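You operate a simulated robot arm through the tools that you are given. There is no shell and no other tool. Be economical: measure what you need, move in short steps, check, and stop when the job is done.

You are at the controls of a simulated two-armed robot. One attempt, no reset.

Task
Mark both leaks on the track in red wax, then tighten its valve.
Fine: one mark beside the valve, one on the seam tape; red marker back, yellow marker left alone. Set down upright: red wax marker.
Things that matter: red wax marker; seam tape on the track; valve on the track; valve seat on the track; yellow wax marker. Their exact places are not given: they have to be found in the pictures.

The check looks at the end state, three seconds after you hand in, the way a careful person would. Anything else that was tipped, shoved, dropped, spilled or broken makes it a failure.

Robot
Two 7-joint arms with two-finger parallel grippers on one trunk, on a base that drives. Base frame: it is fixed to the floor where the robot stands at the start and does not move with it; the origin is under the middle of the robot, x ahead of it, y to its left, z up; the surface under the hand at the start is at about z = 60. Units: cm, rad, N and s.
The left shoulder is at the start at [5, 15.8, 95.8], the right one opposite. With the tool pointing down near the work surface each hand reaches from about 10 to 66 cm from the robot's upright axis, wherever it stands, measured 20 degrees to its own side. Places, roughly: seam tape on the track [40, -40, 60]; valve on the track [50, 0, 60]; valve seat on the track [50, 0, 60]. Payload 3.91 kg a hand.
Tool frame (each hand has its own): the origin (TCP) lies between the finger pads and is the grasp point; the fingertips stand 3 cm ahead of it; z points along the fingers, y is the line along which they close. The gripper opens to 11 cm. The fingers are 2 cm wide and 1 cm thick; the gripper's body (4.8 by 11.2 cm) begins 5.5 cm behind the TCP.
Orientation is that of the tool frame in the base frame, as [roll, pitch, yaw] about the fixed x, y, z axes, in that order (R = Rz(yaw) Ry(pitch) Rx(roll)). With the fingers straight down and closing along the base's y, the tool's x points along the base's -x, its y along +y and its z along -z.

Tools
- The arms move only by the tool drive_tool. It takes "left_moves", "right_moves" or both (then of equal length, played together; a hand with none holds still); each is a list of rows, each a list of 7 numbers: the turn, a rotation vector about the tool's x, y, z in rad, then the shift along the tool's x, y, z in cm, then the gripper command, from -1 (shut) to 1 (fully open), values between in proportion. In form: [[wx, wy, wz, x, y, z, grip], ...]. A call has 1 to 10 rows; each row shifts and turns the commanded pose from where the row before left it, along the tool's axes as they then stand. Each row takes 0.2 s and may step no farther than 5 cm and 0.15 rad from the row before; otherwise, or with a gripper value out of range, the whole call is refused. Where a pose cannot be reached the arm comes as near as it can. A force on the tool above 40 N (or 10 N above the force at the start of the call, whichever is more), or a blocked arm, ends the call early, and 0.2 s more pass. Each finger travels about 15.3 cm/s and halts on what it meets, pressing with about 32 N; the grip force reading is that of the motor and also rises with nothing between the fingers. The clock runs only during rows and for 0.2 s after the last one: add rows that do not move to give the fingers time. The reply holds the time, the measured pose of the TCP, the force on the tool along the base axes, the opening and the grip force, in the units named above and with some noise, with the torque about the TCP (base axes, N m) and any sound that the robot's microphone picked up.
- Cameras (640 x 400 px; columns grow to the right, rows downward): "scene" is now at [12.94, -0.55, 110.01]; the picture's right is [-0.08, -1.00, 0.00], its down [-0.53, 0.04, -0.85] and it looks along [0.85, -0.07, -0.53] (base axes); focal length 273 px, centre (320, 200). "left" rides on the left gripper at [7.2, -1.7, -10.3] in its tool frame; the picture's right is [0.23, 0.97, 0.00], its down [-0.76, 0.18, -0.62] and it looks along [-0.61, 0.14, 0.78] (tool axes); focal length 222 px, centre (320, 200). "right" rides on the right gripper at [7.2, 1.7, -10.3] in its tool frame; the picture's right is [-0.23, 0.97, 0.00], its down [-0.76, -0.18, -0.62] and it looks along [-0.61, -0.14, 0.78] (tool axes); focal length 222 px, centre (320, 200).
- camera(camera): a new picture of that camera. The clock stands still meanwhile.
- lift_body(by): slides the trunk up (or, below 0, down) by that many cm; the arms and the scene camera ride with it, the base frame stays. It gives what a move gives, with no picture.
- steer(legs): drives the robot by 1 to 6 legs, each [ahead, turn to the left] in cm and rad, along the robot's own axes; the way and the turn of a leg run together, so that a leg with both is an arc; at most 150 cm and 3.142 rad a leg. The arms and the cameras ride along, it lands a little off, and it stops where it bumps. It gives what a move gives.
- aim_head(pan, tilt): turns the head with the scene camera to pan (to the left, within 1.396 rad either way) and tilt (down, from -0.506 to 1.204), counted from straight ahead of the robot. It gives what a move gives.
- pixel_to_xyz(camera, pixels): there is no depth. For up to 12 entries [column, row, z] of the newest picture of that camera ("zoom" is the newest enlarged one), the place [x, y] in the base frame at which the ray of that pixel passes the height z, good to about 0.2 cm. The clock stands still meanwhile.
- enlarge(camera, box): a new picture of the part [left, top, right, bottom] of that camera's present view, enlarged. The clock stands still meanwhile.
- job_done(): hands the job in; it is judged then, once.

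Go step by step. Measure first, check grasps and placings, and put right what went wrong. The budget is 80 turns and 70 pictures, counting those below and the enlarged ones. Unless the task says otherwise, let go and move clear before handing in, and close with one line.

The tools are called after ">>>" as a command line: name --argument value ..., lists and objects as JSON in quotes. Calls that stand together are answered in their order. drive_tool: Moves the arms, as the interface text tells. Its arguments: {"type":"object","properties":{"left_moves":{"type":"array"},"right_moves":{"type":"array"}},"required":[]} The other tools are called the same way: lift_body (by) slides the trunk up or down; steer (legs) drives the base; aim_head (pan, tilt) turns the head that bears the scene camera; camera (camera) takes a picture; pixel_to_xyz (camera, pixels) gives the place at which the rays of pixels pass given heights; enlarge (camera, box) takes an enlarged picture of a part of a camera's view; job_done () hands the job in.

At the start:

```text
time_s: 0.0
left_position: [50.06, 17.89, 93.6]
left_tcp_rot: [-3.14, 0.002, -3.139]
left_ft_force: [0.2, 0.2, -0.4]
left_torque: [0.03, -0.03, -0.01]
left_finger_gap: 10.99
left_grasp_force: 0.0
right_position: [43.64, -16.07, 87.44]
right_tcp_rot: [-3.141, -0.001, -3.142]
right_ft_force: [-0.9, 0.8, 0.8]
right_torque: [-0.01, 0.01, 0.0]
right_finger_gap: 11.02
right_grasp_force: 0.1
trunk travel left (down, up): [-20.0, 28.2]
robot x, y, heading: [0.27, 0.17, -0.001]
head pan, tilt: [-0.077, 0.555]
```

scene: 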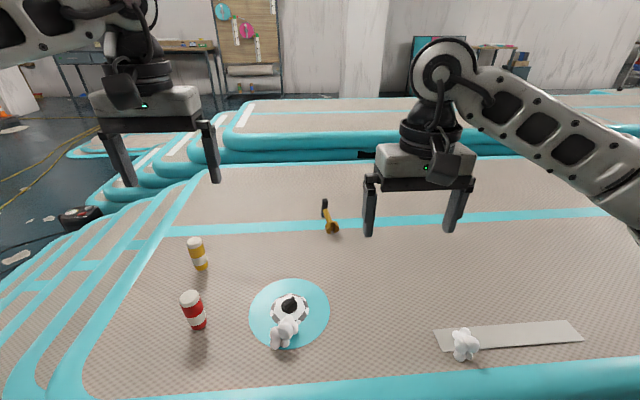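
right: 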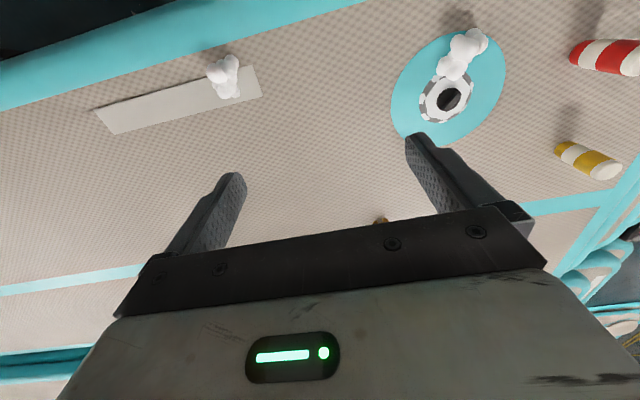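
left: 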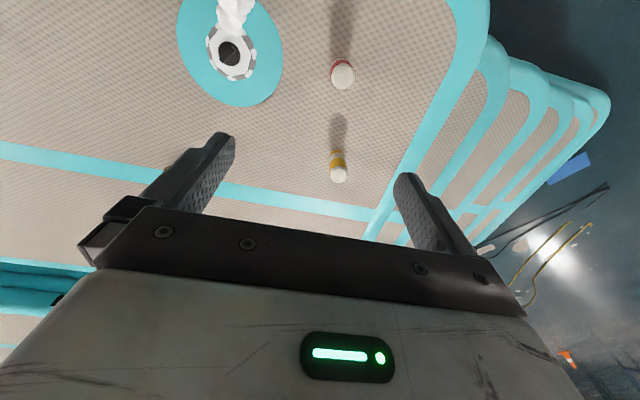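

The picture shows the red marker near (194,310), the yellow one near (198,255), the valve disc near (289,305), and the tape near (510,335) with a white puff at (465,343). I'll enlarge these and get rough positions.

>>> enlarge --camera "scene" --box '[160, 190, 360, 360]'

>>> enlarge --camera "scene" --box '[420, 300, 600, 400]'

>>> pixel_to_xyz --camera "scene" --pixels '[[198, 328, 60], [190, 296, 68], [202, 270, 60], [289, 312, 60], [289, 303, 62], [330, 230, 60], [465, 355, 60], [438, 335, 60], [583, 340, 60], [575, 322, 60], [446, 350, 60]]'

```text
2.35 times, centred on (260, 275) of scene
```

zoom: 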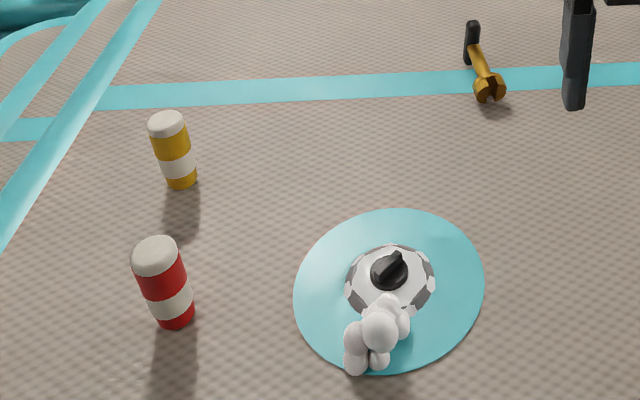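

```text
3.56 times, centred on (510, 350) of scene
```

zoom: 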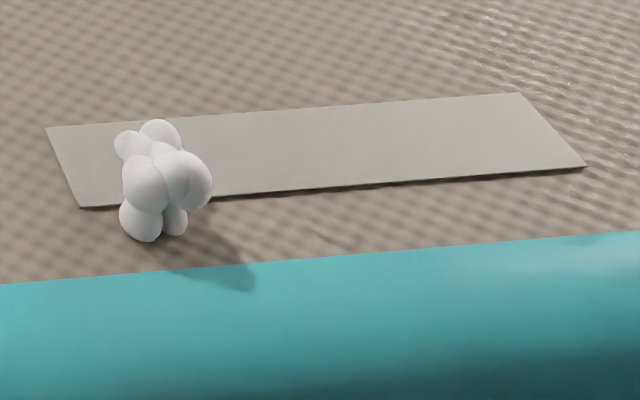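

```text
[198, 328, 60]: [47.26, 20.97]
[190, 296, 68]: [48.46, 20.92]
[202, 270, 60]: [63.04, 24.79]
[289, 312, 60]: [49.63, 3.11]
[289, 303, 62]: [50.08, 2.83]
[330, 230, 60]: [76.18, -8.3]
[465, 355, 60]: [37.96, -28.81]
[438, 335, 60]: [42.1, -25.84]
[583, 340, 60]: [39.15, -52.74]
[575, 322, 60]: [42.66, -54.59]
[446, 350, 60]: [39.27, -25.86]
```

The valve has a black knob with a raised bar, and a puff rises from each leak. I'll intersect rays from the scene and wrist cameras to locate the puffs in height.

>>> camera --camera "scene"

>>> camera --camera "right"

>>> enlarge --camera "right" --box '[360, 10, 540, 150]'

>>> enlarge --camera "right" --box '[80, 30, 280, 150]'

>>> pixel_to_xyz --camera "right" --pixels '[[229, 97, 60], [222, 60, 60], [222, 60, 66], [448, 98, 60], [448, 98, 63], [450, 75, 60], [470, 40, 60], [470, 40, 66], [97, 110, 60], [262, 95, 60], [113, 135, 60], [250, 66, 60]]'

```text
64 pictures are left
```

scene: 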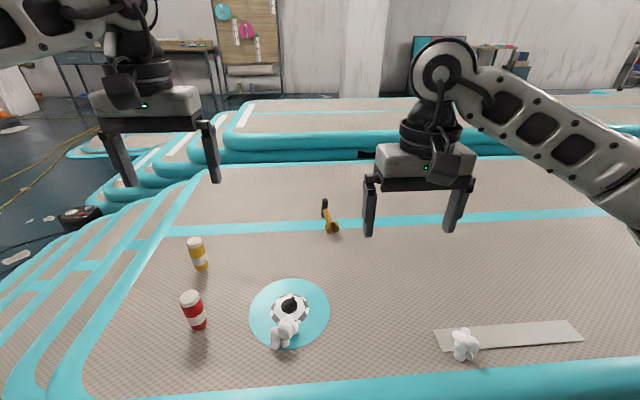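

```text
63 pictures are left
```

right: 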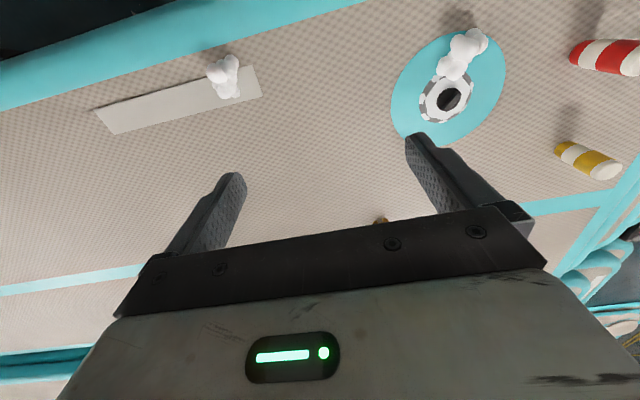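

```text
2.86 times, centred on (450, 80) of right
```

zoom: 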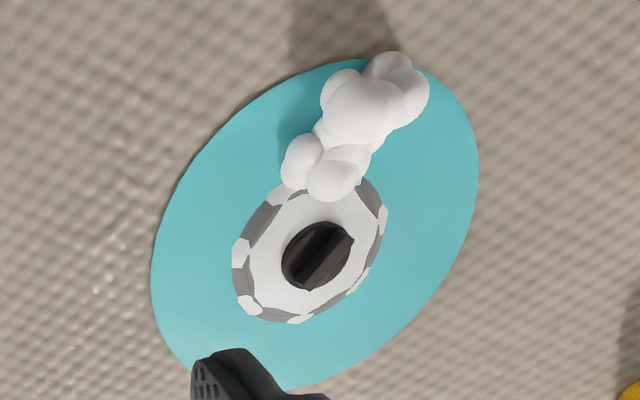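

```text
3.20 times, centred on (180, 90) of right
```

zoom: 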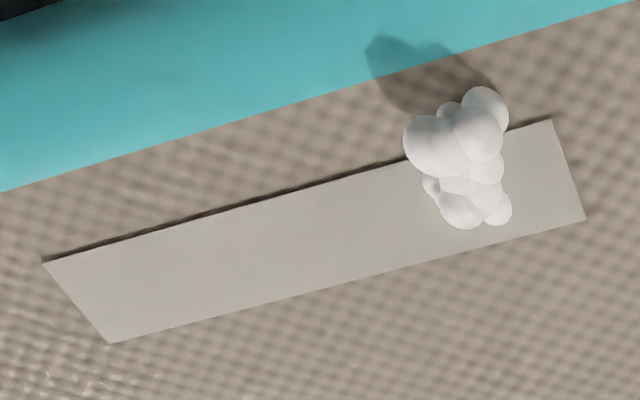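

```text
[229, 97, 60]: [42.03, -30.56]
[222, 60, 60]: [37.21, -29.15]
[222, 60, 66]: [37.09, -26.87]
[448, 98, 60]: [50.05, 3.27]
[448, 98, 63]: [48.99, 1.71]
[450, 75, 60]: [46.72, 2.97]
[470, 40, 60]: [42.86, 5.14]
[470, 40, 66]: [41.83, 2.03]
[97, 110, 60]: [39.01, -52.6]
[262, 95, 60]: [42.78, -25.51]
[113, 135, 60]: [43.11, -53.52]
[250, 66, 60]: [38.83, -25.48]
```

The plumes seem to lean towards the robot from bases near (41.5,-30.6) and (46.5,3). I'll check them from the left camera and look at the marker's ends.

>>> enlarge --camera "left" --box '[170, 0, 300, 110]'

>>> enlarge --camera "scene" --box '[170, 230, 230, 340]'

>>> enlarge --camera "right" --box '[550, 20, 640, 190]'

>>> pixel_to_xyz --camera "left" --pixels '[[229, 54, 60], [229, 54, 63], [341, 66, 60], [343, 76, 68]]'

```text
3.64 times, centred on (235, 55) of left
```

zoom: 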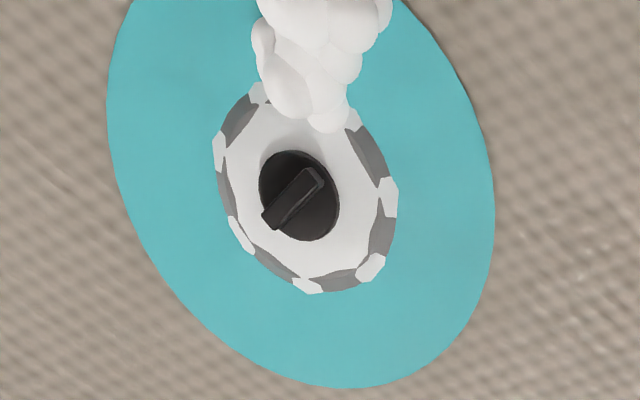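

```text
3.64 times, centred on (200, 285) of scene
```

zoom: 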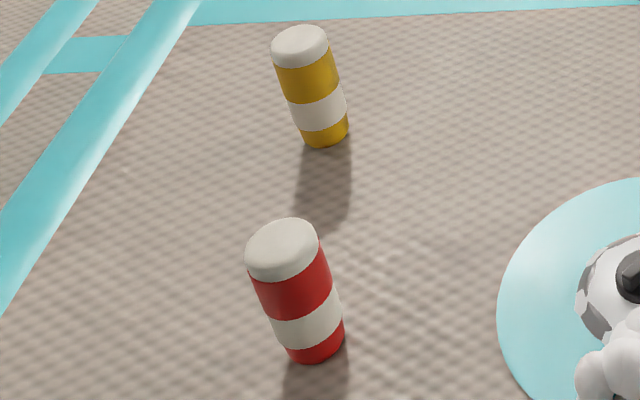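

```text
2.35 times, centred on (595, 105) of right
```

zoom: 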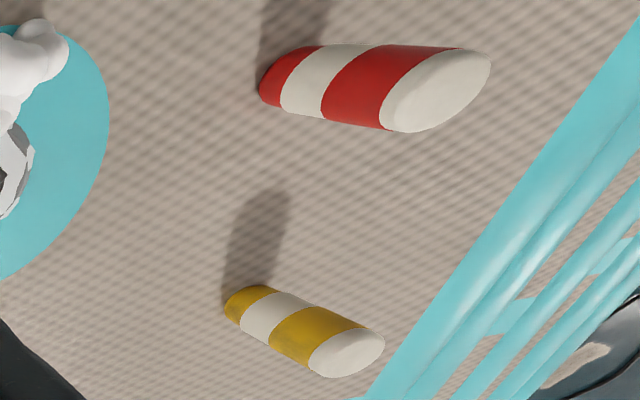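

```text
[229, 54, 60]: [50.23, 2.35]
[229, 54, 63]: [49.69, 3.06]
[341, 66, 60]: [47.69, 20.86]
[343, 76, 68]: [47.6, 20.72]
```

The red marker stands near (47.7,20.8) with its white cap up, about 8 cm tall. I'll move the left hand away and bring the right hand above the red marker.

>>> drive_tool --left_moves '[[0, 0, 0, 2.5, 4, 0, 1], [0, 0, 0, 2.5, 4, 0, 1], [0, 0, 0, 2.5, 4, 0, 1], [0, 0, 0, 2.5, 4, 0, 1], [0, 0, 0, 2.5, 4, 0, 1], [0, 0, 0, 2.5, 0, 0, 1]]'

>>> drive_tool --right_moves '[[0, 0, 0, 2, 4, 0, 1], [0, 0, 0, 2, 4, 0, 1], [0, 0, 0, 2, 4, 0, 1], [0, 0, 0, 2, 4, 0, 1], [0, 0, 0, 2, 3, 0, 1], [0, 0, 0, 0, 0, 0, 1]]'

>>> camera --camera "right"

>>> camera --camera "scene"

```text
time_s: 1.4
left_position: [34.77, 37.85, 93.52]
left_tcp_rot: [-3.141, 0.001, -3.14]
left_ft_force: [-1.2, -0.4, -0.1]
left_torque: [0.01, -0.03, 0.0]
left_finger_gap: 11.01
left_grasp_force: 0.0
right_position: [43.7, -16.05, 87.52]
right_tcp_rot: [-3.141, 0.0, -3.141]
right_ft_force: [-0.1, -0.4, -0.5]
right_torque: [0.01, -0.02, -0.03]
right_finger_gap: 11.01
right_grasp_force: 0.1
trunk travel left (down, up): [-20.0, 28.2]
robot x, y, heading: [-0.07, -0.11, -0.002]
head pan, tilt: [-0.077, 0.555]
```

```text
time_s: 2.8
left_position: [34.8, 37.74, 93.54]
left_tcp_rot: [3.14, 0.001, -3.14]
left_ft_force: [-0.8, 0.4, -0.3]
left_torque: [0.02, 0.02, 0.01]
left_finger_gap: 10.97
left_grasp_force: 0.1
right_position: [33.56, 3.11, 87.66]
right_tcp_rot: [3.141, 0.001, 3.141]
right_ft_force: [0.6, -0.8, 0.6]
right_torque: [0.0, -0.02, -0.02]
right_finger_gap: 10.97
right_grasp_force: 0.1
trunk travel left (down, up): [-20.0, 28.2]
robot x, y, heading: [0.12, 0.17, -0.005]
head pan, tilt: [-0.077, 0.555]
```

```text
57 pictures are left
```

right: 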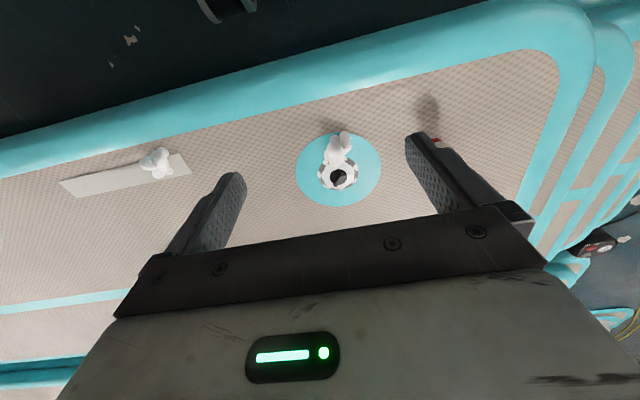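

```text
56 pictures are left
```

scene: 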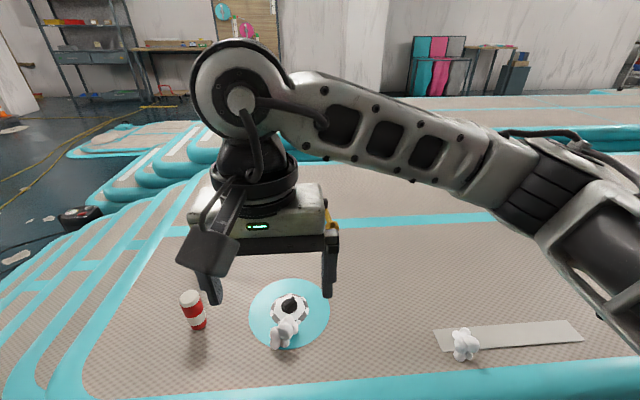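

From here the right camera sees the valve at (340,172) nearly face-on. I'll enlarge it to place the leak.

>>> enlarge --camera "right" --box '[290, 120, 390, 215]'

>>> enlarge --camera "right" --box '[100, 130, 200, 200]'

>>> pixel_to_xyz --camera "right" --pixels '[[339, 178, 60], [339, 178, 62], [338, 167, 60], [345, 140, 60], [297, 170, 60], [381, 170, 60], [338, 208, 60], [150, 175, 60], [158, 150, 60]]'

```text
4.21 times, centred on (340, 168) of right
```

zoom: 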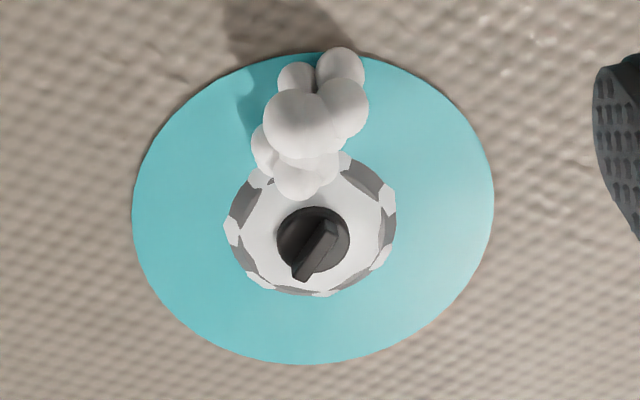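

```text
5.71 times, centred on (150, 165) of right
```

zoom: 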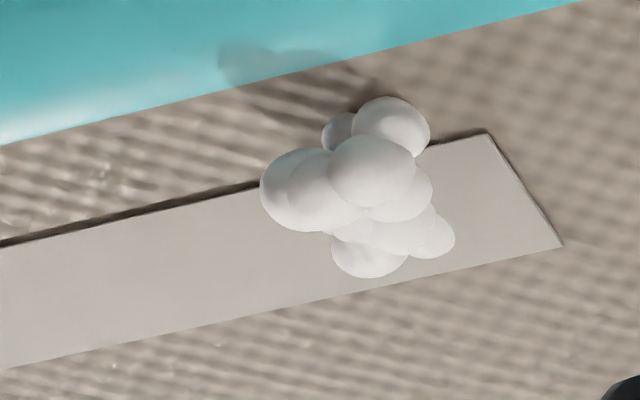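

```text
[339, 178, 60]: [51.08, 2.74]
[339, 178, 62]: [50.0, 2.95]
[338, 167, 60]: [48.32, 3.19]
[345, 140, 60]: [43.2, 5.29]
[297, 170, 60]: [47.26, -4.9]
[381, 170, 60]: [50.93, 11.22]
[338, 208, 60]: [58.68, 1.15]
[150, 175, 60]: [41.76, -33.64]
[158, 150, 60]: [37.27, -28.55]
```

The plume bases are near (46.5,3) and (41.4,-30.7), and the valve centre is (50,2.9). Next I'll move the right hand above the red marker and descend partway.

>>> drive_tool --right_moves '[[0, 0, 0, -2.8, 3.55, 0, 1], [0, 0, 0, -2.8, 3.55, 0, 1], [0, 0, 0, -2.8, 3.55, 0, 1], [0, 0, 0, -2.8, 3.55, 0, 1], [0, 0, 0, -2.8, 3.55, 0, 1], [0, 0, 0, 0, 0, 4, 1], [0, 0, 0, 0, 0, 4, 1], [0, 0, 0, 0, 0, 0, 1]]'

>>> camera --camera "right"

>>> camera --camera "scene"

```text
time_s: 4.6
left_position: [34.82, 37.83, 93.45]
left_tcp_rot: [3.142, 0.0, -3.141]
left_ft_force: [0.3, -0.6, -0.2]
left_torque: [-0.02, 0.03, 0.02]
left_finger_gap: 11.01
left_grasp_force: 0.1
right_position: [44.21, 16.3, 79.51]
right_tcp_rot: [-3.141, 0.001, -3.141]
right_ft_force: [0.0, 1.4, -0.5]
right_torque: [0.02, 0.05, 0.0]
right_finger_gap: 10.99
right_grasp_force: 0.0
right hand out of reach, approached as far as the arm can: row 4, 5
trunk travel left (down, up): [-20.0, 28.2]
robot x, y, heading: [0.09, 0.25, 0.0]
head pan, tilt: [-0.077, 0.555]
```

```text
53 pictures are left
```

right: 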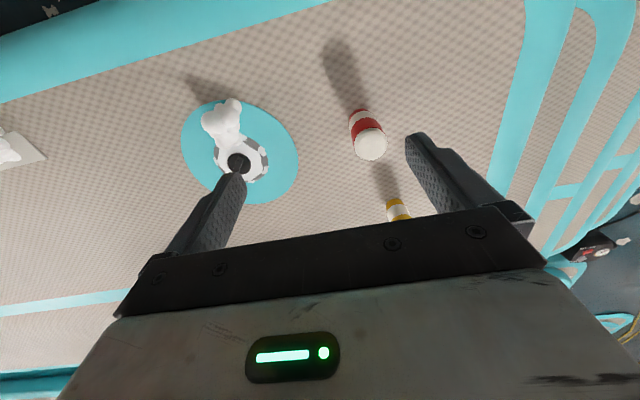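

```text
52 pictures are left
```

scene: 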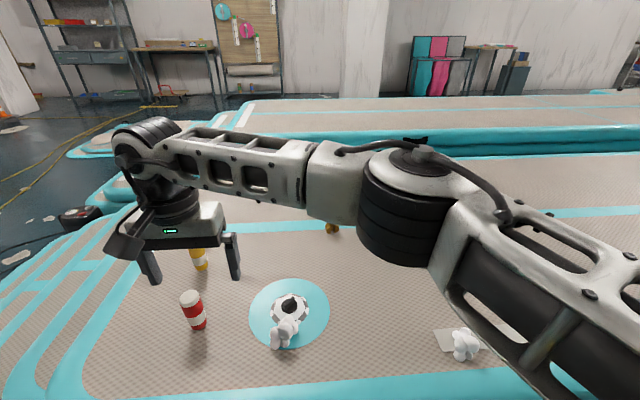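

The right arm stops about 4 cm short of the marker. I'll turn the base left by about 0.35 rad so the marker comes in front of that arm.

>>> drive_tool --right_moves '[[0, 0, 0, 4, -3, -2, 1], [0, 0, 0, 4, -3, 0, 1]]'

>>> steer --legs '[[0, 0.35]]'

>>> camera --camera "scene"

>>> camera --camera "right"

```text
refused: row 1 steps farther than a row can; nothing moved
```

```text
time_s: 6.1
left_position: [19.61, 47.47, 93.51]
left_tcp_rot: [-3.14, 0.001, -2.791]
left_ft_force: [-0.1, 0.0, 0.2]
left_torque: [0.01, 0.0, -0.03]
left_finger_gap: 10.99
left_grasp_force: 0.1
right_position: [35.98, 30.46, 79.48]
right_tcp_rot: [3.141, -0.001, -2.79]
right_ft_force: [0.1, 0.1, 0.1]
right_torque: [0.01, -0.02, 0.02]
right_finger_gap: 10.98
right_grasp_force: 0.1
trunk travel left (down, up): [-20.0, 28.2]
robot x, y, heading: [-0.36, -0.18, 0.351]
head pan, tilt: [-0.077, 0.555]
```

```text
51 pictures are left
```

scene: 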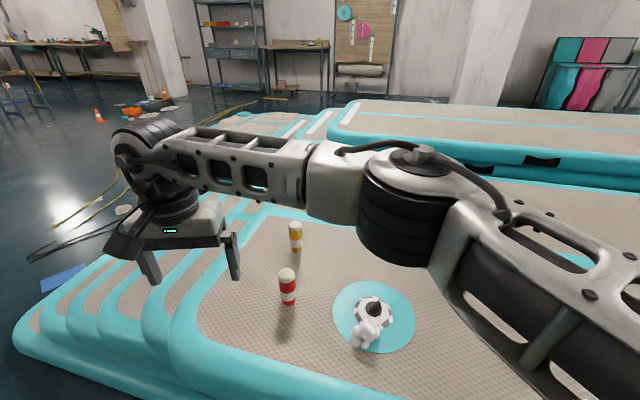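

```text
50 pictures are left
```

right: 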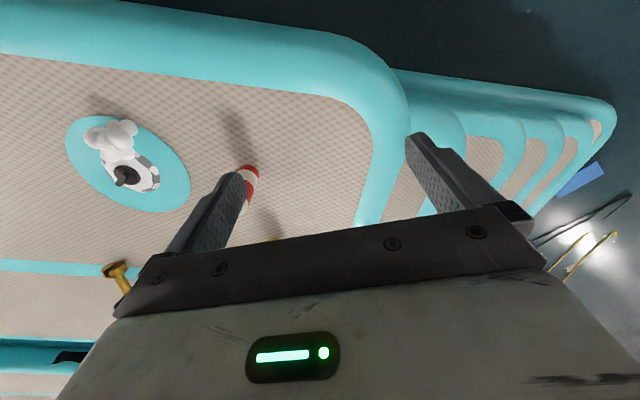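

The turn worked: heading is 0.351 and the red marker is at (287,288). I'll measure it again.

>>> pixel_to_xyz --camera "scene" --pixels '[[289, 303, 60], [286, 275, 68], [286, 275, 69], [373, 307, 62]]'

>>> drive_tool --right_moves '[[0, 0, 0, -1.5, -3, -1, 1], [0, 0, 0, -1.5, -3, 0, 1], [0, 0, 0, -1.5, -3, 0, 1], [0, 0, 0, -1.5, -3, 0, 1], [0, 0, 0, -1.65, -1.1, 0, 1], [0, 0, 0, 0, 0, 0, 1]]'

>>> camera --camera "right"

>>> camera --camera "scene"

```text
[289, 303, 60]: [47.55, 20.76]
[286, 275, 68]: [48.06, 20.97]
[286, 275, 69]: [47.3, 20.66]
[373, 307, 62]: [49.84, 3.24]
```

```text
time_s: 7.5
left_position: [19.72, 47.4, 93.53]
left_tcp_rot: [-3.141, 0.001, -2.789]
left_ft_force: [-0.2, 0.0, -0.1]
left_torque: [0.02, 0.01, 0.02]
left_finger_gap: 11.0
left_grasp_force: 0.1
right_position: [47.79, 20.97, 80.55]
right_tcp_rot: [-3.141, 0.0, -2.789]
right_ft_force: [-0.1, 0.0, -0.5]
right_torque: [-0.01, 0.01, 0.03]
right_finger_gap: 11.01
right_grasp_force: 0.1
trunk travel left (down, up): [-20.0, 28.2]
robot x, y, heading: [-0.22, -0.02, 0.354]
head pan, tilt: [-0.077, 0.555]
```

```text
49 pictures are left
```

right: 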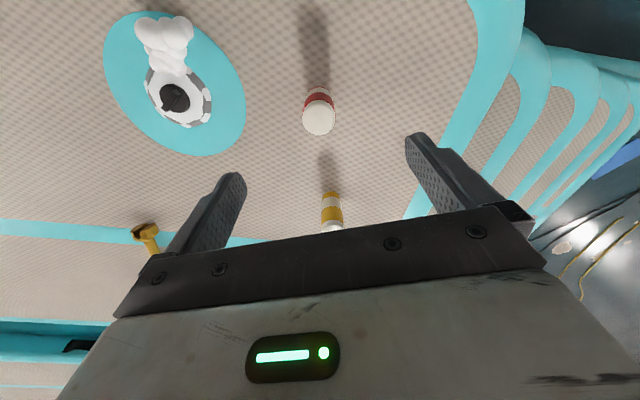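

```text
48 pictures are left
```

scene: 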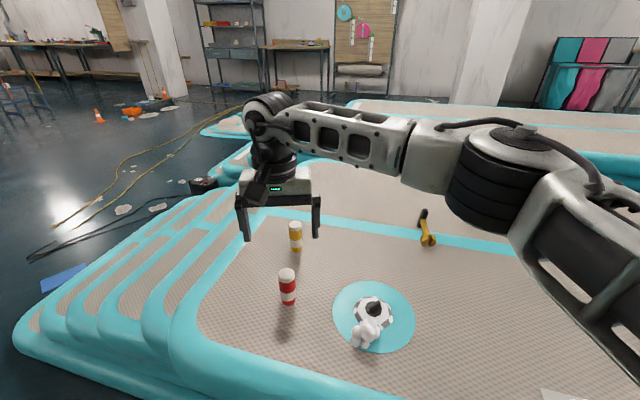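

The hand is over the marker at (47.8,21.0). I'll descend to TCP z about 67 and check before closing.

>>> drive_tool --right_moves '[[0, 0, 0, 0, 0, 4, 1], [0, 0, 0, 0, 0, 4, 1], [0, 0, 0, 0, 0, 3, 1], [0, 0, 0, 0, 0, 2.7, 1], [0, 0, 0, 0, 0, 0, 1]]'

>>> camera --camera "right"

>>> enlarge --camera "scene" --box '[220, 190, 350, 320]'

```text
time_s: 8.7
left_position: [19.8, 47.46, 93.61]
left_tcp_rot: [3.142, 0.002, -2.789]
left_ft_force: [0.3, 0.6, -0.1]
left_torque: [0.03, -0.02, 0.0]
left_finger_gap: 11.02
left_grasp_force: 0.1
right_position: [47.79, 20.84, 66.71]
right_tcp_rot: [3.141, 0.0, -2.79]
right_ft_force: [0.4, 0.9, 0.3]
right_torque: [0.01, -0.01, -0.01]
right_finger_gap: 11.02
right_grasp_force: 0.1
trunk travel left (down, up): [-20.0, 28.2]
robot x, y, heading: [0.26, 0.12, 0.352]
head pan, tilt: [-0.077, 0.555]
```

```text
47 pictures are left
```

right: 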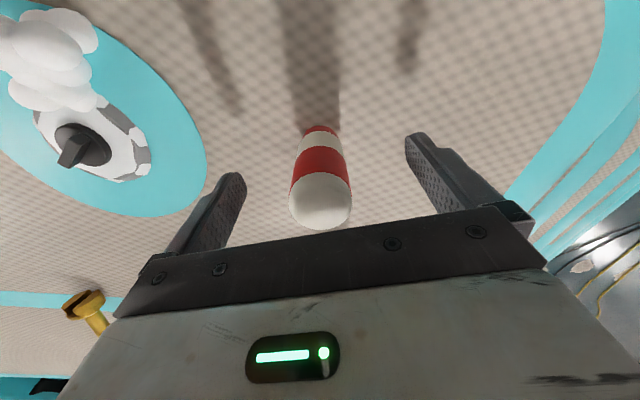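

```text
3.08 times, centred on (285, 255) of scene
```

zoom: 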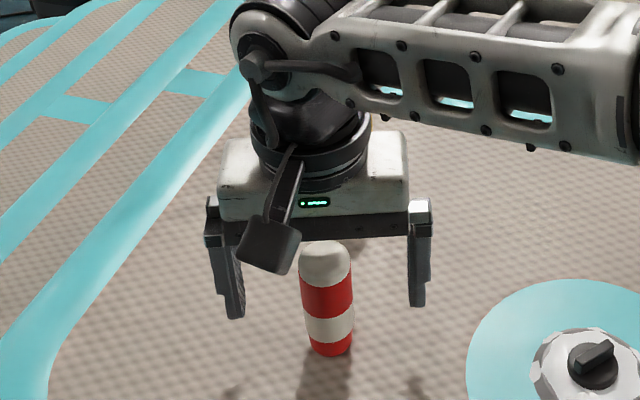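

The marker is centred between the fingers, with fingertip midpoint at (320,163) on the marker body. I'll close in steps.

>>> drive_tool --right_moves '[[0, 0, 0, 0, 0, 0, 0.3], [0, 0, 0, 0, 0, 0, 0], [0, 0, 0, 0, 0, 0, -0.3], [0, 0, 0, 0, 0, 0, -0.6], [0, 0, 0, 0, 0, 0, -1], [0, 0, 0, 0, 0, 0, -1]]'

>>> drive_tool --right_moves '[[0, 0, 0, 0, 0, -2, -1], [0, 0, 0, 0, 0, -3, -1], [0, 0, 0, 0, 0, -3, -1], [0, 0, 0, 0, 0, 0, -1]]'

>>> camera --camera "right"

>>> enlarge --camera "scene" --box '[210, 170, 430, 370]'

```text
time_s: 10.1
left_position: [19.77, 47.34, 93.49]
left_tcp_rot: [-3.141, 0.001, -2.789]
left_ft_force: [-0.5, -0.1, -0.4]
left_torque: [0.02, -0.02, -0.02]
left_finger_gap: 11.01
left_grasp_force: 0.1
right_position: [47.9, 20.75, 66.74]
right_tcp_rot: [3.141, -0.002, -2.791]
right_ft_force: [-0.4, -0.2, -0.1]
right_torque: [0.0, 0.01, -0.01]
right_finger_gap: 3.26
right_grasp_force: 31.9
trunk travel left (down, up): [-20.0, 28.2]
robot x, y, heading: [-0.1, 0.14, 0.35]
head pan, tilt: [-0.077, 0.555]
```

```text
time_s: 11.1
left_position: [19.87, 47.39, 93.5]
left_tcp_rot: [-3.141, 0.003, -2.789]
left_ft_force: [0.1, -0.9, 0.1]
left_torque: [0.03, 0.02, 0.0]
left_finger_gap: 11.01
left_grasp_force: 0.1
right_position: [47.71, 20.82, 74.84]
right_tcp_rot: [3.141, 0.0, -2.792]
right_ft_force: [1.0, -0.6, -0.7]
right_torque: [0.0, 0.02, 0.01]
right_finger_gap: 3.24
right_grasp_force: 31.6
trunk travel left (down, up): [-20.0, 28.2]
robot x, y, heading: [-0.11, 0.22, 0.349]
head pan, tilt: [-0.077, 0.555]
```

```text
45 pictures are left
```

right: 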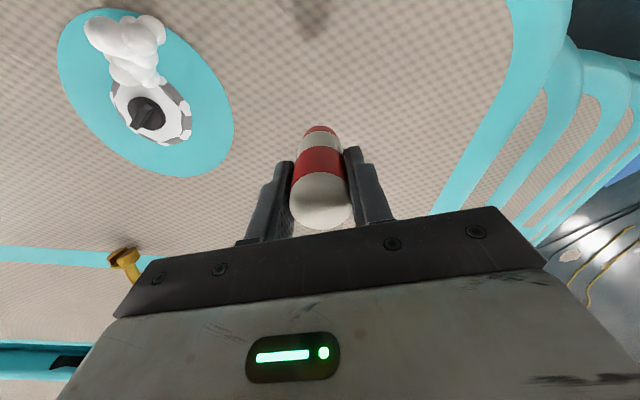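

```text
2.00 times, centred on (320, 270) of scene
```

zoom: 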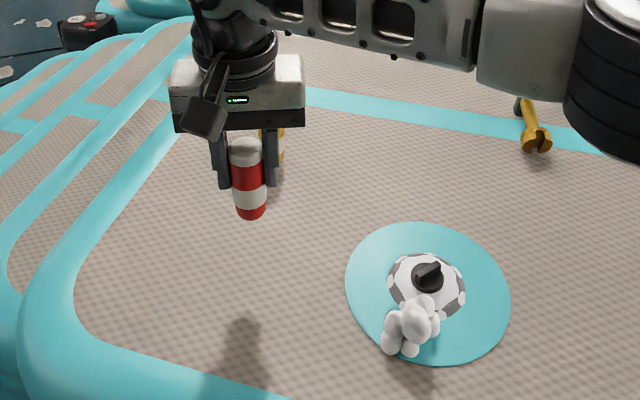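

The red marker is held with a 3.25 cm gap, and it sits 6.7 cm below TCP height. I'll pin down the valve leak more precisely from these new viewpoints.

>>> enlarge --camera "right" --box '[50, 0, 240, 180]'

>>> pixel_to_xyz --camera "right" --pixels '[[145, 110, 60], [145, 110, 62], [155, 80, 60], [155, 80, 61], [112, 95, 60], [190, 130, 60]]'

>>> pixel_to_xyz --camera "zoom" --pixels '[[320, 200, 60]]'

>>> enlarge --camera "scene" --box '[330, 270, 430, 365]'

```text
2.22 times, centred on (145, 90) of right
```

zoom: 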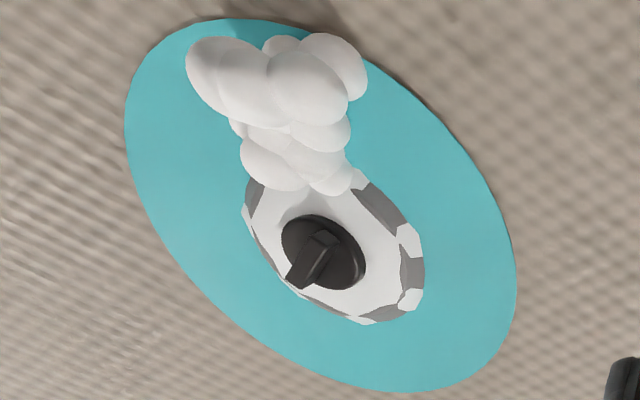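

```text
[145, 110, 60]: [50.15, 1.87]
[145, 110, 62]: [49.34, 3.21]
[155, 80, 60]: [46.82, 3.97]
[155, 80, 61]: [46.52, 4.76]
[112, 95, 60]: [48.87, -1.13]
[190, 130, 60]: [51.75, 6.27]
```

```text
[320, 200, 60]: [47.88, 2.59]
```

```text
4.21 times, centred on (380, 318) of scene
```

zoom: 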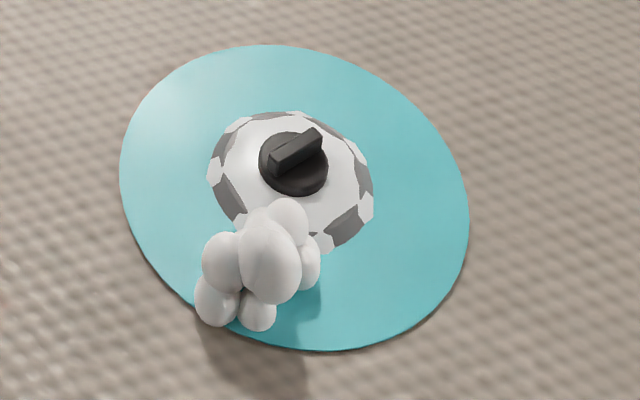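

The leak beside the valve comes out at about (46.4,3.0). I'll carry the marker above it and then down to just above the surface.

>>> drive_tool --right_moves '[[0, 0, 0, 1.86, -4.06, 0, -1], [0, 0, 0, 1.86, -4.06, 0, -1], [0, 0, 0, 1.86, -4.06, 0, -1], [0, 0, 0, 1.86, -4.06, 0, -1], [0, 0, 0, 0, 0, 2.5, -1], [0, 0, 0, 0, 0, 2.5, -1], [0, 0, 0, 0, 0, 0, -1]]'

>>> enlarge --camera "scene" --box '[310, 220, 450, 370]'

>>> camera --camera "right"

```text
time_s: 12.7
left_position: [19.75, 47.45, 93.56]
left_tcp_rot: [3.141, 0.002, -2.787]
left_ft_force: [0.3, 0.7, -0.2]
left_torque: [0.03, -0.01, 0.04]
left_finger_gap: 11.02
left_grasp_force: 0.0
right_position: [46.48, 3.04, 69.71]
right_tcp_rot: [3.141, 0.001, -2.79]
right_ft_force: [-0.7, 0.4, -0.7]
right_torque: [0.03, -0.01, 0.01]
right_finger_gap: 3.26
right_grasp_force: 32.3
trunk travel left (down, up): [-20.0, 28.2]
robot x, y, heading: [-0.25, -0.2, 0.351]
head pan, tilt: [-0.077, 0.555]
```

```text
2.67 times, centred on (380, 295) of scene
```

zoom: 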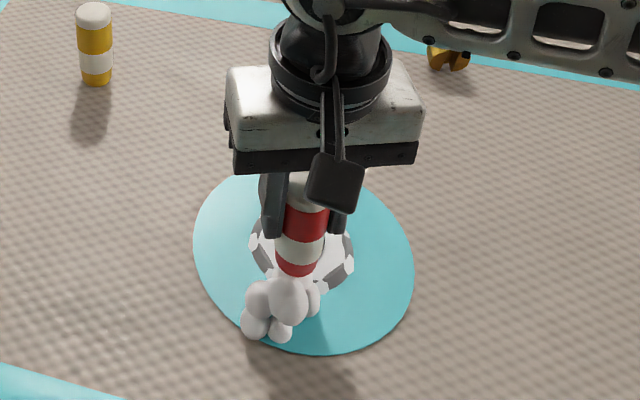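

```text
40 pictures are left
```

right: 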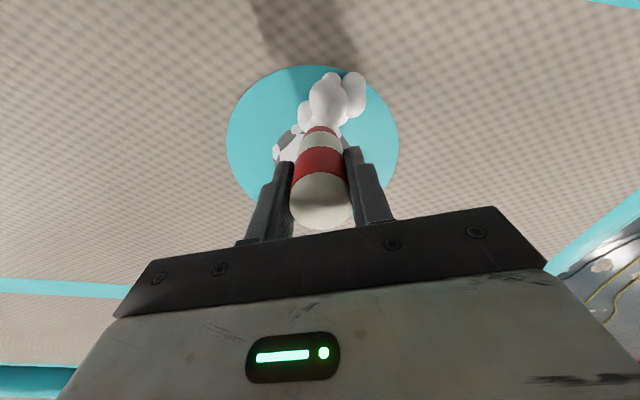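

The marker sits above the plume base and its bottom is at about z = 63. I'll go down in small steps to contact.

>>> drive_tool --right_moves '[[0, 0, 0, 0, 0, 1, -1], [0, 0, 0, 0, 0, 0.5, -1], [0, 0, 0, 0, 0, 0.3, -1], [0, 0, 0, 0, 0, 0, -1]]'

```text
time_s: 13.7
left_position: [19.65, 47.53, 93.64]
left_tcp_rot: [-3.141, 0.001, -2.788]
left_ft_force: [-0.1, -0.1, 0.3]
left_torque: [0.01, 0.01, 0.0]
left_finger_gap: 11.02
left_grasp_force: 0.1
right_position: [46.29, 3.03, 68.03]
right_tcp_rot: [3.141, 0.002, -2.791]
right_ft_force: [-0.7, -0.1, -0.9]
right_torque: [0.0, 0.0, 0.02]
right_finger_gap: 3.25
right_grasp_force: 32.4
trunk travel left (down, up): [-20.0, 28.2]
robot x, y, heading: [-0.07, 0.12, 0.356]
head pan, tilt: [-0.077, 0.555]
```

There is no contact yet and the bottom is at about 61.3. I'll continue in small steps.

>>> drive_tool --right_moves '[[0, 0, 0, 0, 0, 0.3, -1], [0, 0, 0, 0, 0, 0.3, -1], [0, 0, 0, 0, 0, 0, -1]]'

>>> enlarge --camera "scene" --box '[330, 240, 430, 365]'

```text
time_s: 14.5
left_position: [19.68, 47.41, 93.59]
left_tcp_rot: [3.141, 0.002, -2.79]
left_ft_force: [1.4, 0.9, 0.2]
left_torque: [0.02, 0.0, 0.02]
left_finger_gap: 10.98
left_grasp_force: 0.1
right_position: [46.32, 3.09, 67.6]
right_tcp_rot: [3.141, 0.004, -2.79]
right_ft_force: [-2.5, -2.8, 15.7]
right_torque: [-0.28, -0.05, -0.04]
right_finger_gap: 3.25
right_grasp_force: 32.2
trunk travel left (down, up): [-20.0, 28.2]
robot x, y, heading: [0.03, 0.07, 0.347]
head pan, tilt: [-0.077, 0.555]
```

```text
3.20 times, centred on (380, 302) of scene
```

zoom: 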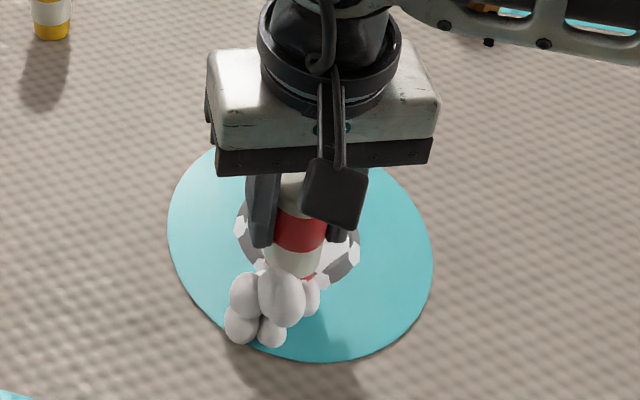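

Contact reads 15.7 N with the marker bottom near z 60.9. I'll lift and look for the mark.

>>> drive_tool --right_moves '[[0, 0, 0, 0, 0, -2, -1], [0, 0, 0, 0, 0, -4, -1], [0, 0, 0, 3, -3, -2, -1], [0, 0, 0, 3, -3, 0, -1], [0, 0, 0, 0, 0, 0, -1]]'

>>> enlarge --camera "scene" --box '[310, 220, 450, 370]'

>>> camera --camera "right"

```text
time_s: 15.7
left_position: [19.63, 47.37, 93.52]
left_tcp_rot: [-3.141, 0.0, -2.79]
left_ft_force: [-0.5, 0.4, -0.2]
left_torque: [0.0, 0.04, 0.0]
left_finger_gap: 11.0
left_grasp_force: 0.0
right_position: [42.51, -4.79, 75.23]
right_tcp_rot: [3.141, 0.0, -2.791]
right_ft_force: [-0.3, -0.7, -0.5]
right_torque: [-0.02, -0.01, -0.01]
right_finger_gap: 3.26
right_grasp_force: 32.1
trunk travel left (down, up): [-20.0, 28.2]
robot x, y, heading: [-0.07, 0.11, 0.352]
head pan, tilt: [-0.077, 0.555]
```

```text
2.67 times, centred on (380, 295) of scene
```

zoom: 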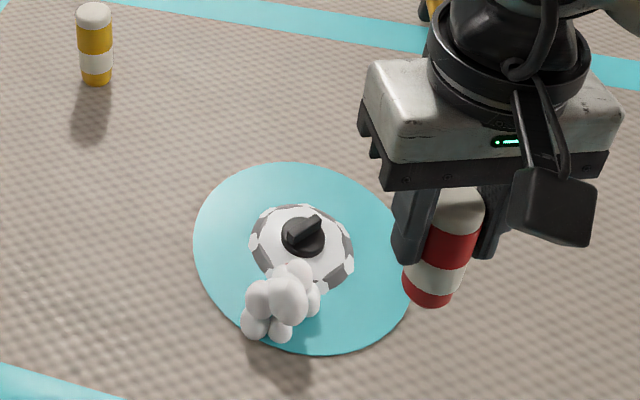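

```text
37 pictures are left
```

right: 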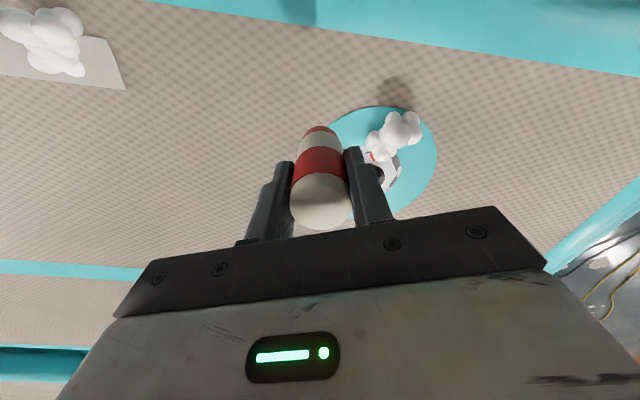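

A red spot shows at (371,157) in the right picture. I'll enlarge it to check where it sits.

>>> enlarge --camera "right" --box '[345, 100, 445, 200]'

>>> pixel_to_xyz --camera "right" --pixels '[[371, 157, 61], [73, 70, 60], [60, 72, 60], [125, 88, 60], [105, 38, 60]]'

```text
4.00 times, centred on (395, 150) of right
```

zoom: 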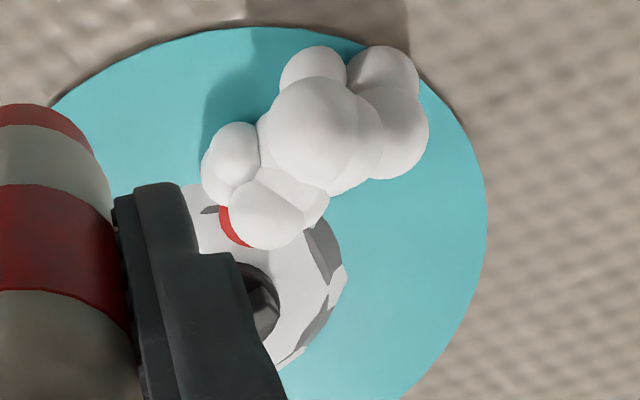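

```text
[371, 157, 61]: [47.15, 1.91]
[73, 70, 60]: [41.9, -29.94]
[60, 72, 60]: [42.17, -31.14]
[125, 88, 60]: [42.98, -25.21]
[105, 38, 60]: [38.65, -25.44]
```

The mark lies right at the base of the valve plume. Now I'll carry the marker over to the tape leak at about (41.3,-30.4).

>>> drive_tool --right_moves '[[0, 0, 0, 1.655, -3.94, 0, -1], [0, 0, 0, 1.655, -3.94, 0, -1], [0, 0, 0, 1.655, -3.94, 0, -1], [0, 0, 0, 1.655, -3.94, 0, -1], [0, 0, 0, 1.655, -3.94, 0, -1], [0, 0, 0, 1.655, -3.94, 0, -1], [0, 0, 0, 0, 0, 2.5, -1], [0, 0, 0, 0, 0, 2.5, -1], [0, 0, 0, 0, 0, 0, -1]]'

>>> aim_head --pan -0.8 --tilt 0.7

>>> camera --camera "scene"

>>> camera --camera "right"

```text
time_s: 17.7
left_position: [19.77, 47.39, 93.48]
left_tcp_rot: [3.141, 0.001, -2.789]
left_ft_force: [0.2, 0.9, 0.4]
left_torque: [0.02, 0.01, -0.02]
left_finger_gap: 11.0
left_grasp_force: 0.0
right_position: [41.34, -30.31, 70.31]
right_tcp_rot: [-3.14, -0.001, -2.792]
right_ft_force: [0.3, 0.3, -0.8]
right_torque: [-0.03, -0.01, 0.03]
right_finger_gap: 3.27
right_grasp_force: 32.2
trunk travel left (down, up): [-20.0, 28.2]
robot x, y, heading: [-0.38, 0.09, 0.347]
head pan, tilt: [-0.077, 0.555]
```

```text
time_s: 18.8
left_position: [19.77, 47.46, 93.51]
left_tcp_rot: [3.141, 0.003, -2.788]
left_ft_force: [-0.3, 0.4, -0.6]
left_torque: [0.01, 0.0, 0.0]
left_finger_gap: 11.0
left_grasp_force: 0.1
right_position: [41.38, -30.29, 70.37]
right_tcp_rot: [-3.141, 0.0, -2.79]
right_ft_force: [-0.2, 0.2, 0.0]
right_torque: [0.0, 0.03, 0.0]
right_finger_gap: 3.25
right_grasp_force: 31.9
trunk travel left (down, up): [-20.0, 28.2]
robot x, y, heading: [0.0, -0.03, 0.348]
head pan, tilt: [-0.799, 0.7]
```

```text
35 pictures are left
```

scene: 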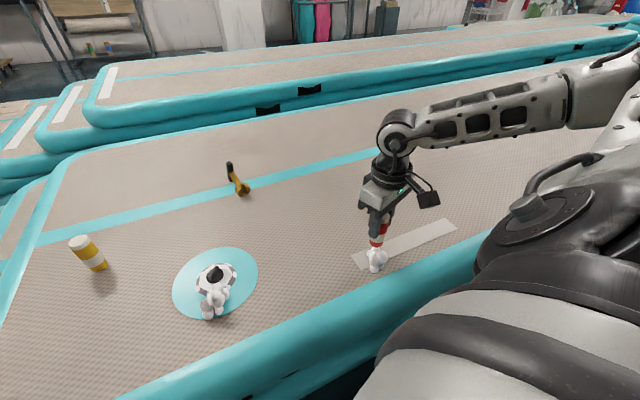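

```text
34 pictures are left
```

right: 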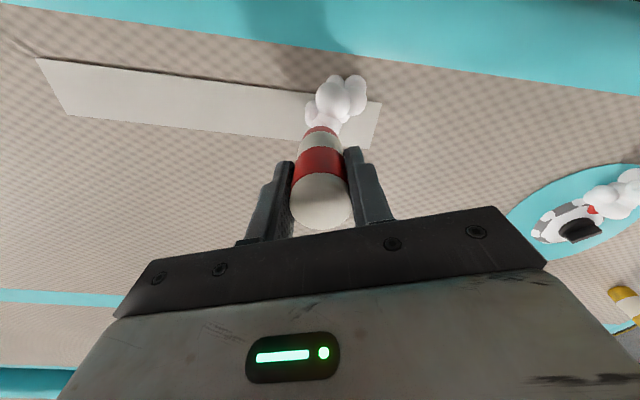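

The marker is aligned with the plume base on the tape, with its bottom at about 63.6. I'll descend to contact.

>>> drive_tool --right_moves '[[0, 0, 0, 0, 0, 1.5, -1], [0, 0, 0, 0, 0, 1, -1], [0, 0, 0, 0, 0, 0.4, -1], [0, 0, 0, 0, 0, 0.3, -1], [0, 0, 0, 0, 0, 0, -1]]'

```text
time_s: 20.0
left_position: [19.81, 47.43, 93.58]
left_tcp_rot: [3.141, 0.002, -2.789]
left_ft_force: [1.3, 0.6, 0.4]
left_torque: [-0.01, -0.05, 0.0]
left_finger_gap: 10.98
left_grasp_force: 0.1
right_position: [41.57, -30.28, 67.16]
right_tcp_rot: [-3.141, 0.001, -2.79]
right_ft_force: [-0.8, -0.1, -0.2]
right_torque: [-0.02, -0.03, -0.02]
right_finger_gap: 3.25
right_grasp_force: 31.5
trunk travel left (down, up): [-20.0, 28.2]
robot x, y, heading: [-0.01, 0.18, 0.346]
head pan, tilt: [-0.799, 0.7]
```

There is no contact yet, so I'll go a little farther.

>>> drive_tool --right_moves '[[0, 0, 0, 0, 0, 0.3, -1], [0, 0, 0, 0, 0, 0.2, -1], [0, 0, 0, 0, 0, 0, -1]]'

```text
time_s: 20.8
left_position: [19.61, 47.49, 93.6]
left_tcp_rot: [-3.14, 0.003, -2.789]
left_ft_force: [0.5, 0.1, 0.2]
left_torque: [0.01, 0.0, 0.05]
left_finger_gap: 11.01
left_grasp_force: 0.0
right_position: [41.6, -30.38, 66.97]
right_tcp_rot: [-3.137, 0.005, -2.792]
right_ft_force: [-3.5, -4.1, 32.0]
right_torque: [-0.12, 0.13, 0.03]
right_finger_gap: 3.28
right_grasp_force: 31.7
trunk travel left (down, up): [-20.0, 28.2]
robot x, y, heading: [0.24, 0.31, 0.351]
head pan, tilt: [-0.799, 0.7]
```

Firm contact reads 32 N. I'll lift straight up, move aside and look.

>>> drive_tool --right_moves '[[0, 0, 0, 0, 0, -2, -1], [0, 0, 0, 0, 0, -4, -1], [0, 0, 0, 2, 3.5, -2, -1], [0, 0, 0, 2, 3.5, 0, -1], [0, 0, 0, 0, 0, 0, -1]]'

>>> enlarge --camera "scene" --box '[320, 150, 470, 290]'

>>> camera --camera "right"

```text
time_s: 22.0
left_position: [19.59, 47.42, 93.6]
left_tcp_rot: [3.141, 0.002, -2.789]
left_ft_force: [-0.9, -0.6, 0.7]
left_torque: [0.02, 0.02, 0.02]
left_finger_gap: 11.01
left_grasp_force: 0.0
right_position: [35.34, -25.28, 74.7]
right_tcp_rot: [3.141, 0.0, -2.791]
right_ft_force: [-0.3, -0.7, -0.8]
right_torque: [-0.03, -0.01, -0.02]
right_finger_gap: 3.23
right_grasp_force: 32.3
trunk travel left (down, up): [-20.0, 28.2]
robot x, y, heading: [0.11, 0.0, 0.35]
head pan, tilt: [-0.799, 0.7]
```

```text
2.86 times, centred on (395, 220) of scene
```

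zoom: 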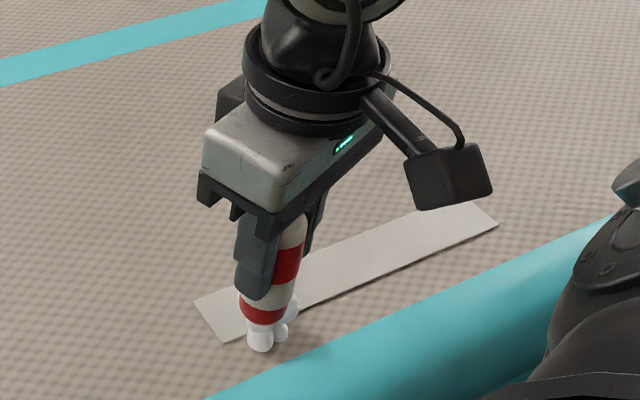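

```text
32 pictures are left
```

right: 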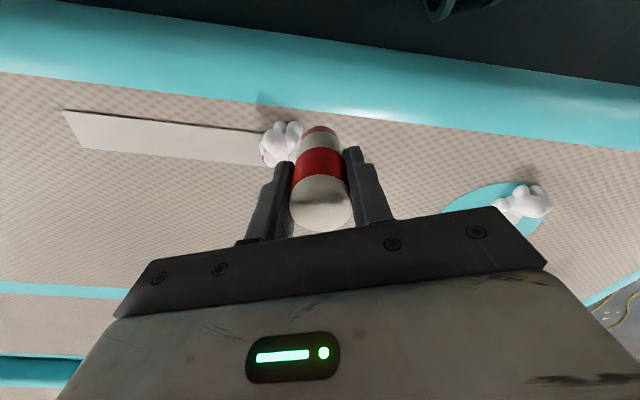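

A sliver of red shows at (262,158) next to the plume. I'll enlarge to confirm.

>>> enlarge --camera "right" --box '[240, 105, 310, 175]'

>>> pixel_to_xyz --camera "right" --pixels '[[264, 160, 60]]'

```text
5.71 times, centred on (275, 140) of right
```

zoom: 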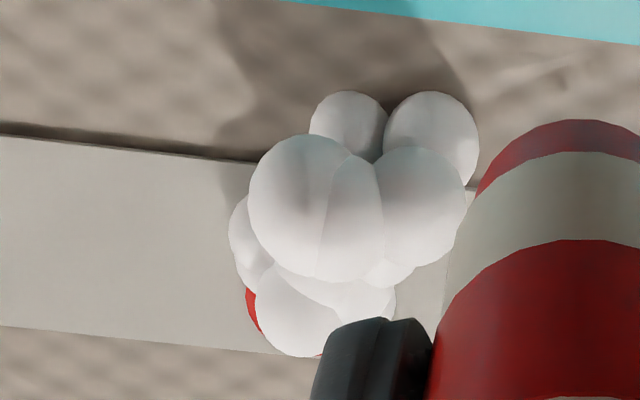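

```text
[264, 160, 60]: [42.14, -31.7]
```

The second mark is on the tape. Now I'll take the red marker back to its spot at (47.8,20.8).

>>> drive_tool --right_moves '[[0, 0, 0, -2.75, 3.9, -0.2, -1], [0, 0, 0, -2.75, 3.9, 0, -1], [0, 0, 0, -2.75, 3.9, 0, -1], [0, 0, 0, -2.75, 3.9, 0, -1], [0, 0, 0, -2.75, 3.9, 0, -1], [0, 0, 0, -2.75, 3.9, 0, -1], [0, 0, 0, -2.75, 3.9, 0, -1], [0, 0, 0, -2.75, 3.9, 0, -1], [0, 0, 0, -2.75, 3.9, 0, -1], [0, 0, 0, -2.75, 3.9, 0, -1]]'

>>> aim_head --pan -0.15 --tilt 0.65

>>> camera --camera "scene"

```text
time_s: 24.2
left_position: [19.78, 47.42, 93.41]
left_tcp_rot: [3.141, 0.003, -2.79]
left_ft_force: [-0.2, 0.3, 0.1]
left_torque: [0.0, 0.0, -0.01]
left_finger_gap: 11.0
left_grasp_force: 0.1
right_position: [47.51, 21.21, 74.36]
right_tcp_rot: [3.142, -0.001, -2.791]
right_ft_force: [-0.7, -0.2, -0.3]
right_torque: [0.02, 0.0, 0.01]
right_finger_gap: 3.25
right_grasp_force: 32.2
trunk travel left (down, up): [-20.0, 28.2]
robot x, y, heading: [0.02, 0.3, 0.347]
head pan, tilt: [-0.799, 0.7]
```

```text
time_s: 25.2
left_position: [19.72, 47.48, 93.49]
left_tcp_rot: [3.142, 0.002, -2.789]
left_ft_force: [-0.2, -0.4, -0.3]
left_torque: [0.0, 0.0, 0.01]
left_finger_gap: 11.04
left_grasp_force: 0.1
right_position: [47.55, 21.13, 74.48]
right_tcp_rot: [-3.14, 0.001, -2.791]
right_ft_force: [-0.6, -0.2, 0.0]
right_torque: [-0.01, 0.0, 0.0]
right_finger_gap: 3.26
right_grasp_force: 31.8
trunk travel left (down, up): [-20.0, 28.2]
robot x, y, heading: [0.13, -0.11, 0.351]
head pan, tilt: [-0.15, 0.649]
```

```text
30 pictures are left
```

scene: 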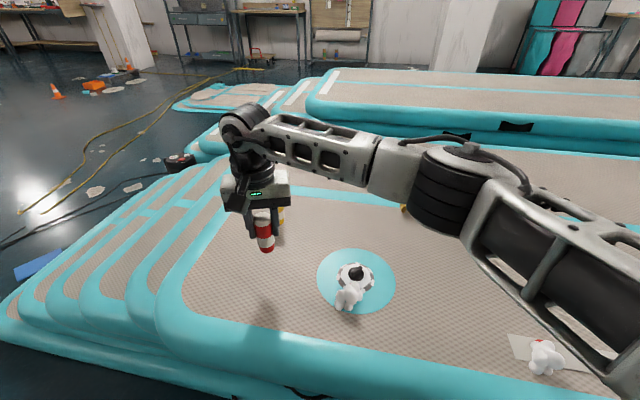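

I'm nearly over the home spot. I'll make a small correction and descend to light contact.

>>> drive_tool --right_moves '[[0, 0, 0, -0.16, -0.43, 3, -1], [0, 0, 0, 0, 0, 3, -1], [0, 0, 0, 0, 0, 1, -1], [0, 0, 0, 0, 0, 0.3, -1], [0, 0, 0, 0, 0, 0, -1]]'

```text
time_s: 26.4
left_position: [19.78, 47.44, 93.59]
left_tcp_rot: [-3.14, 0.002, -2.789]
left_ft_force: [0.0, 0.2, 0.4]
left_torque: [0.0, 0.02, 0.01]
left_finger_gap: 11.01
left_grasp_force: 0.0
right_position: [47.96, 20.67, 67.36]
right_tcp_rot: [3.142, 0.0, -2.791]
right_ft_force: [-0.6, -0.4, -0.9]
right_torque: [0.0, 0.01, -0.01]
right_finger_gap: 3.25
right_grasp_force: 31.7
trunk travel left (down, up): [-20.0, 28.2]
robot x, y, heading: [0.1, 0.03, 0.354]
head pan, tilt: [-0.15, 0.649]
```

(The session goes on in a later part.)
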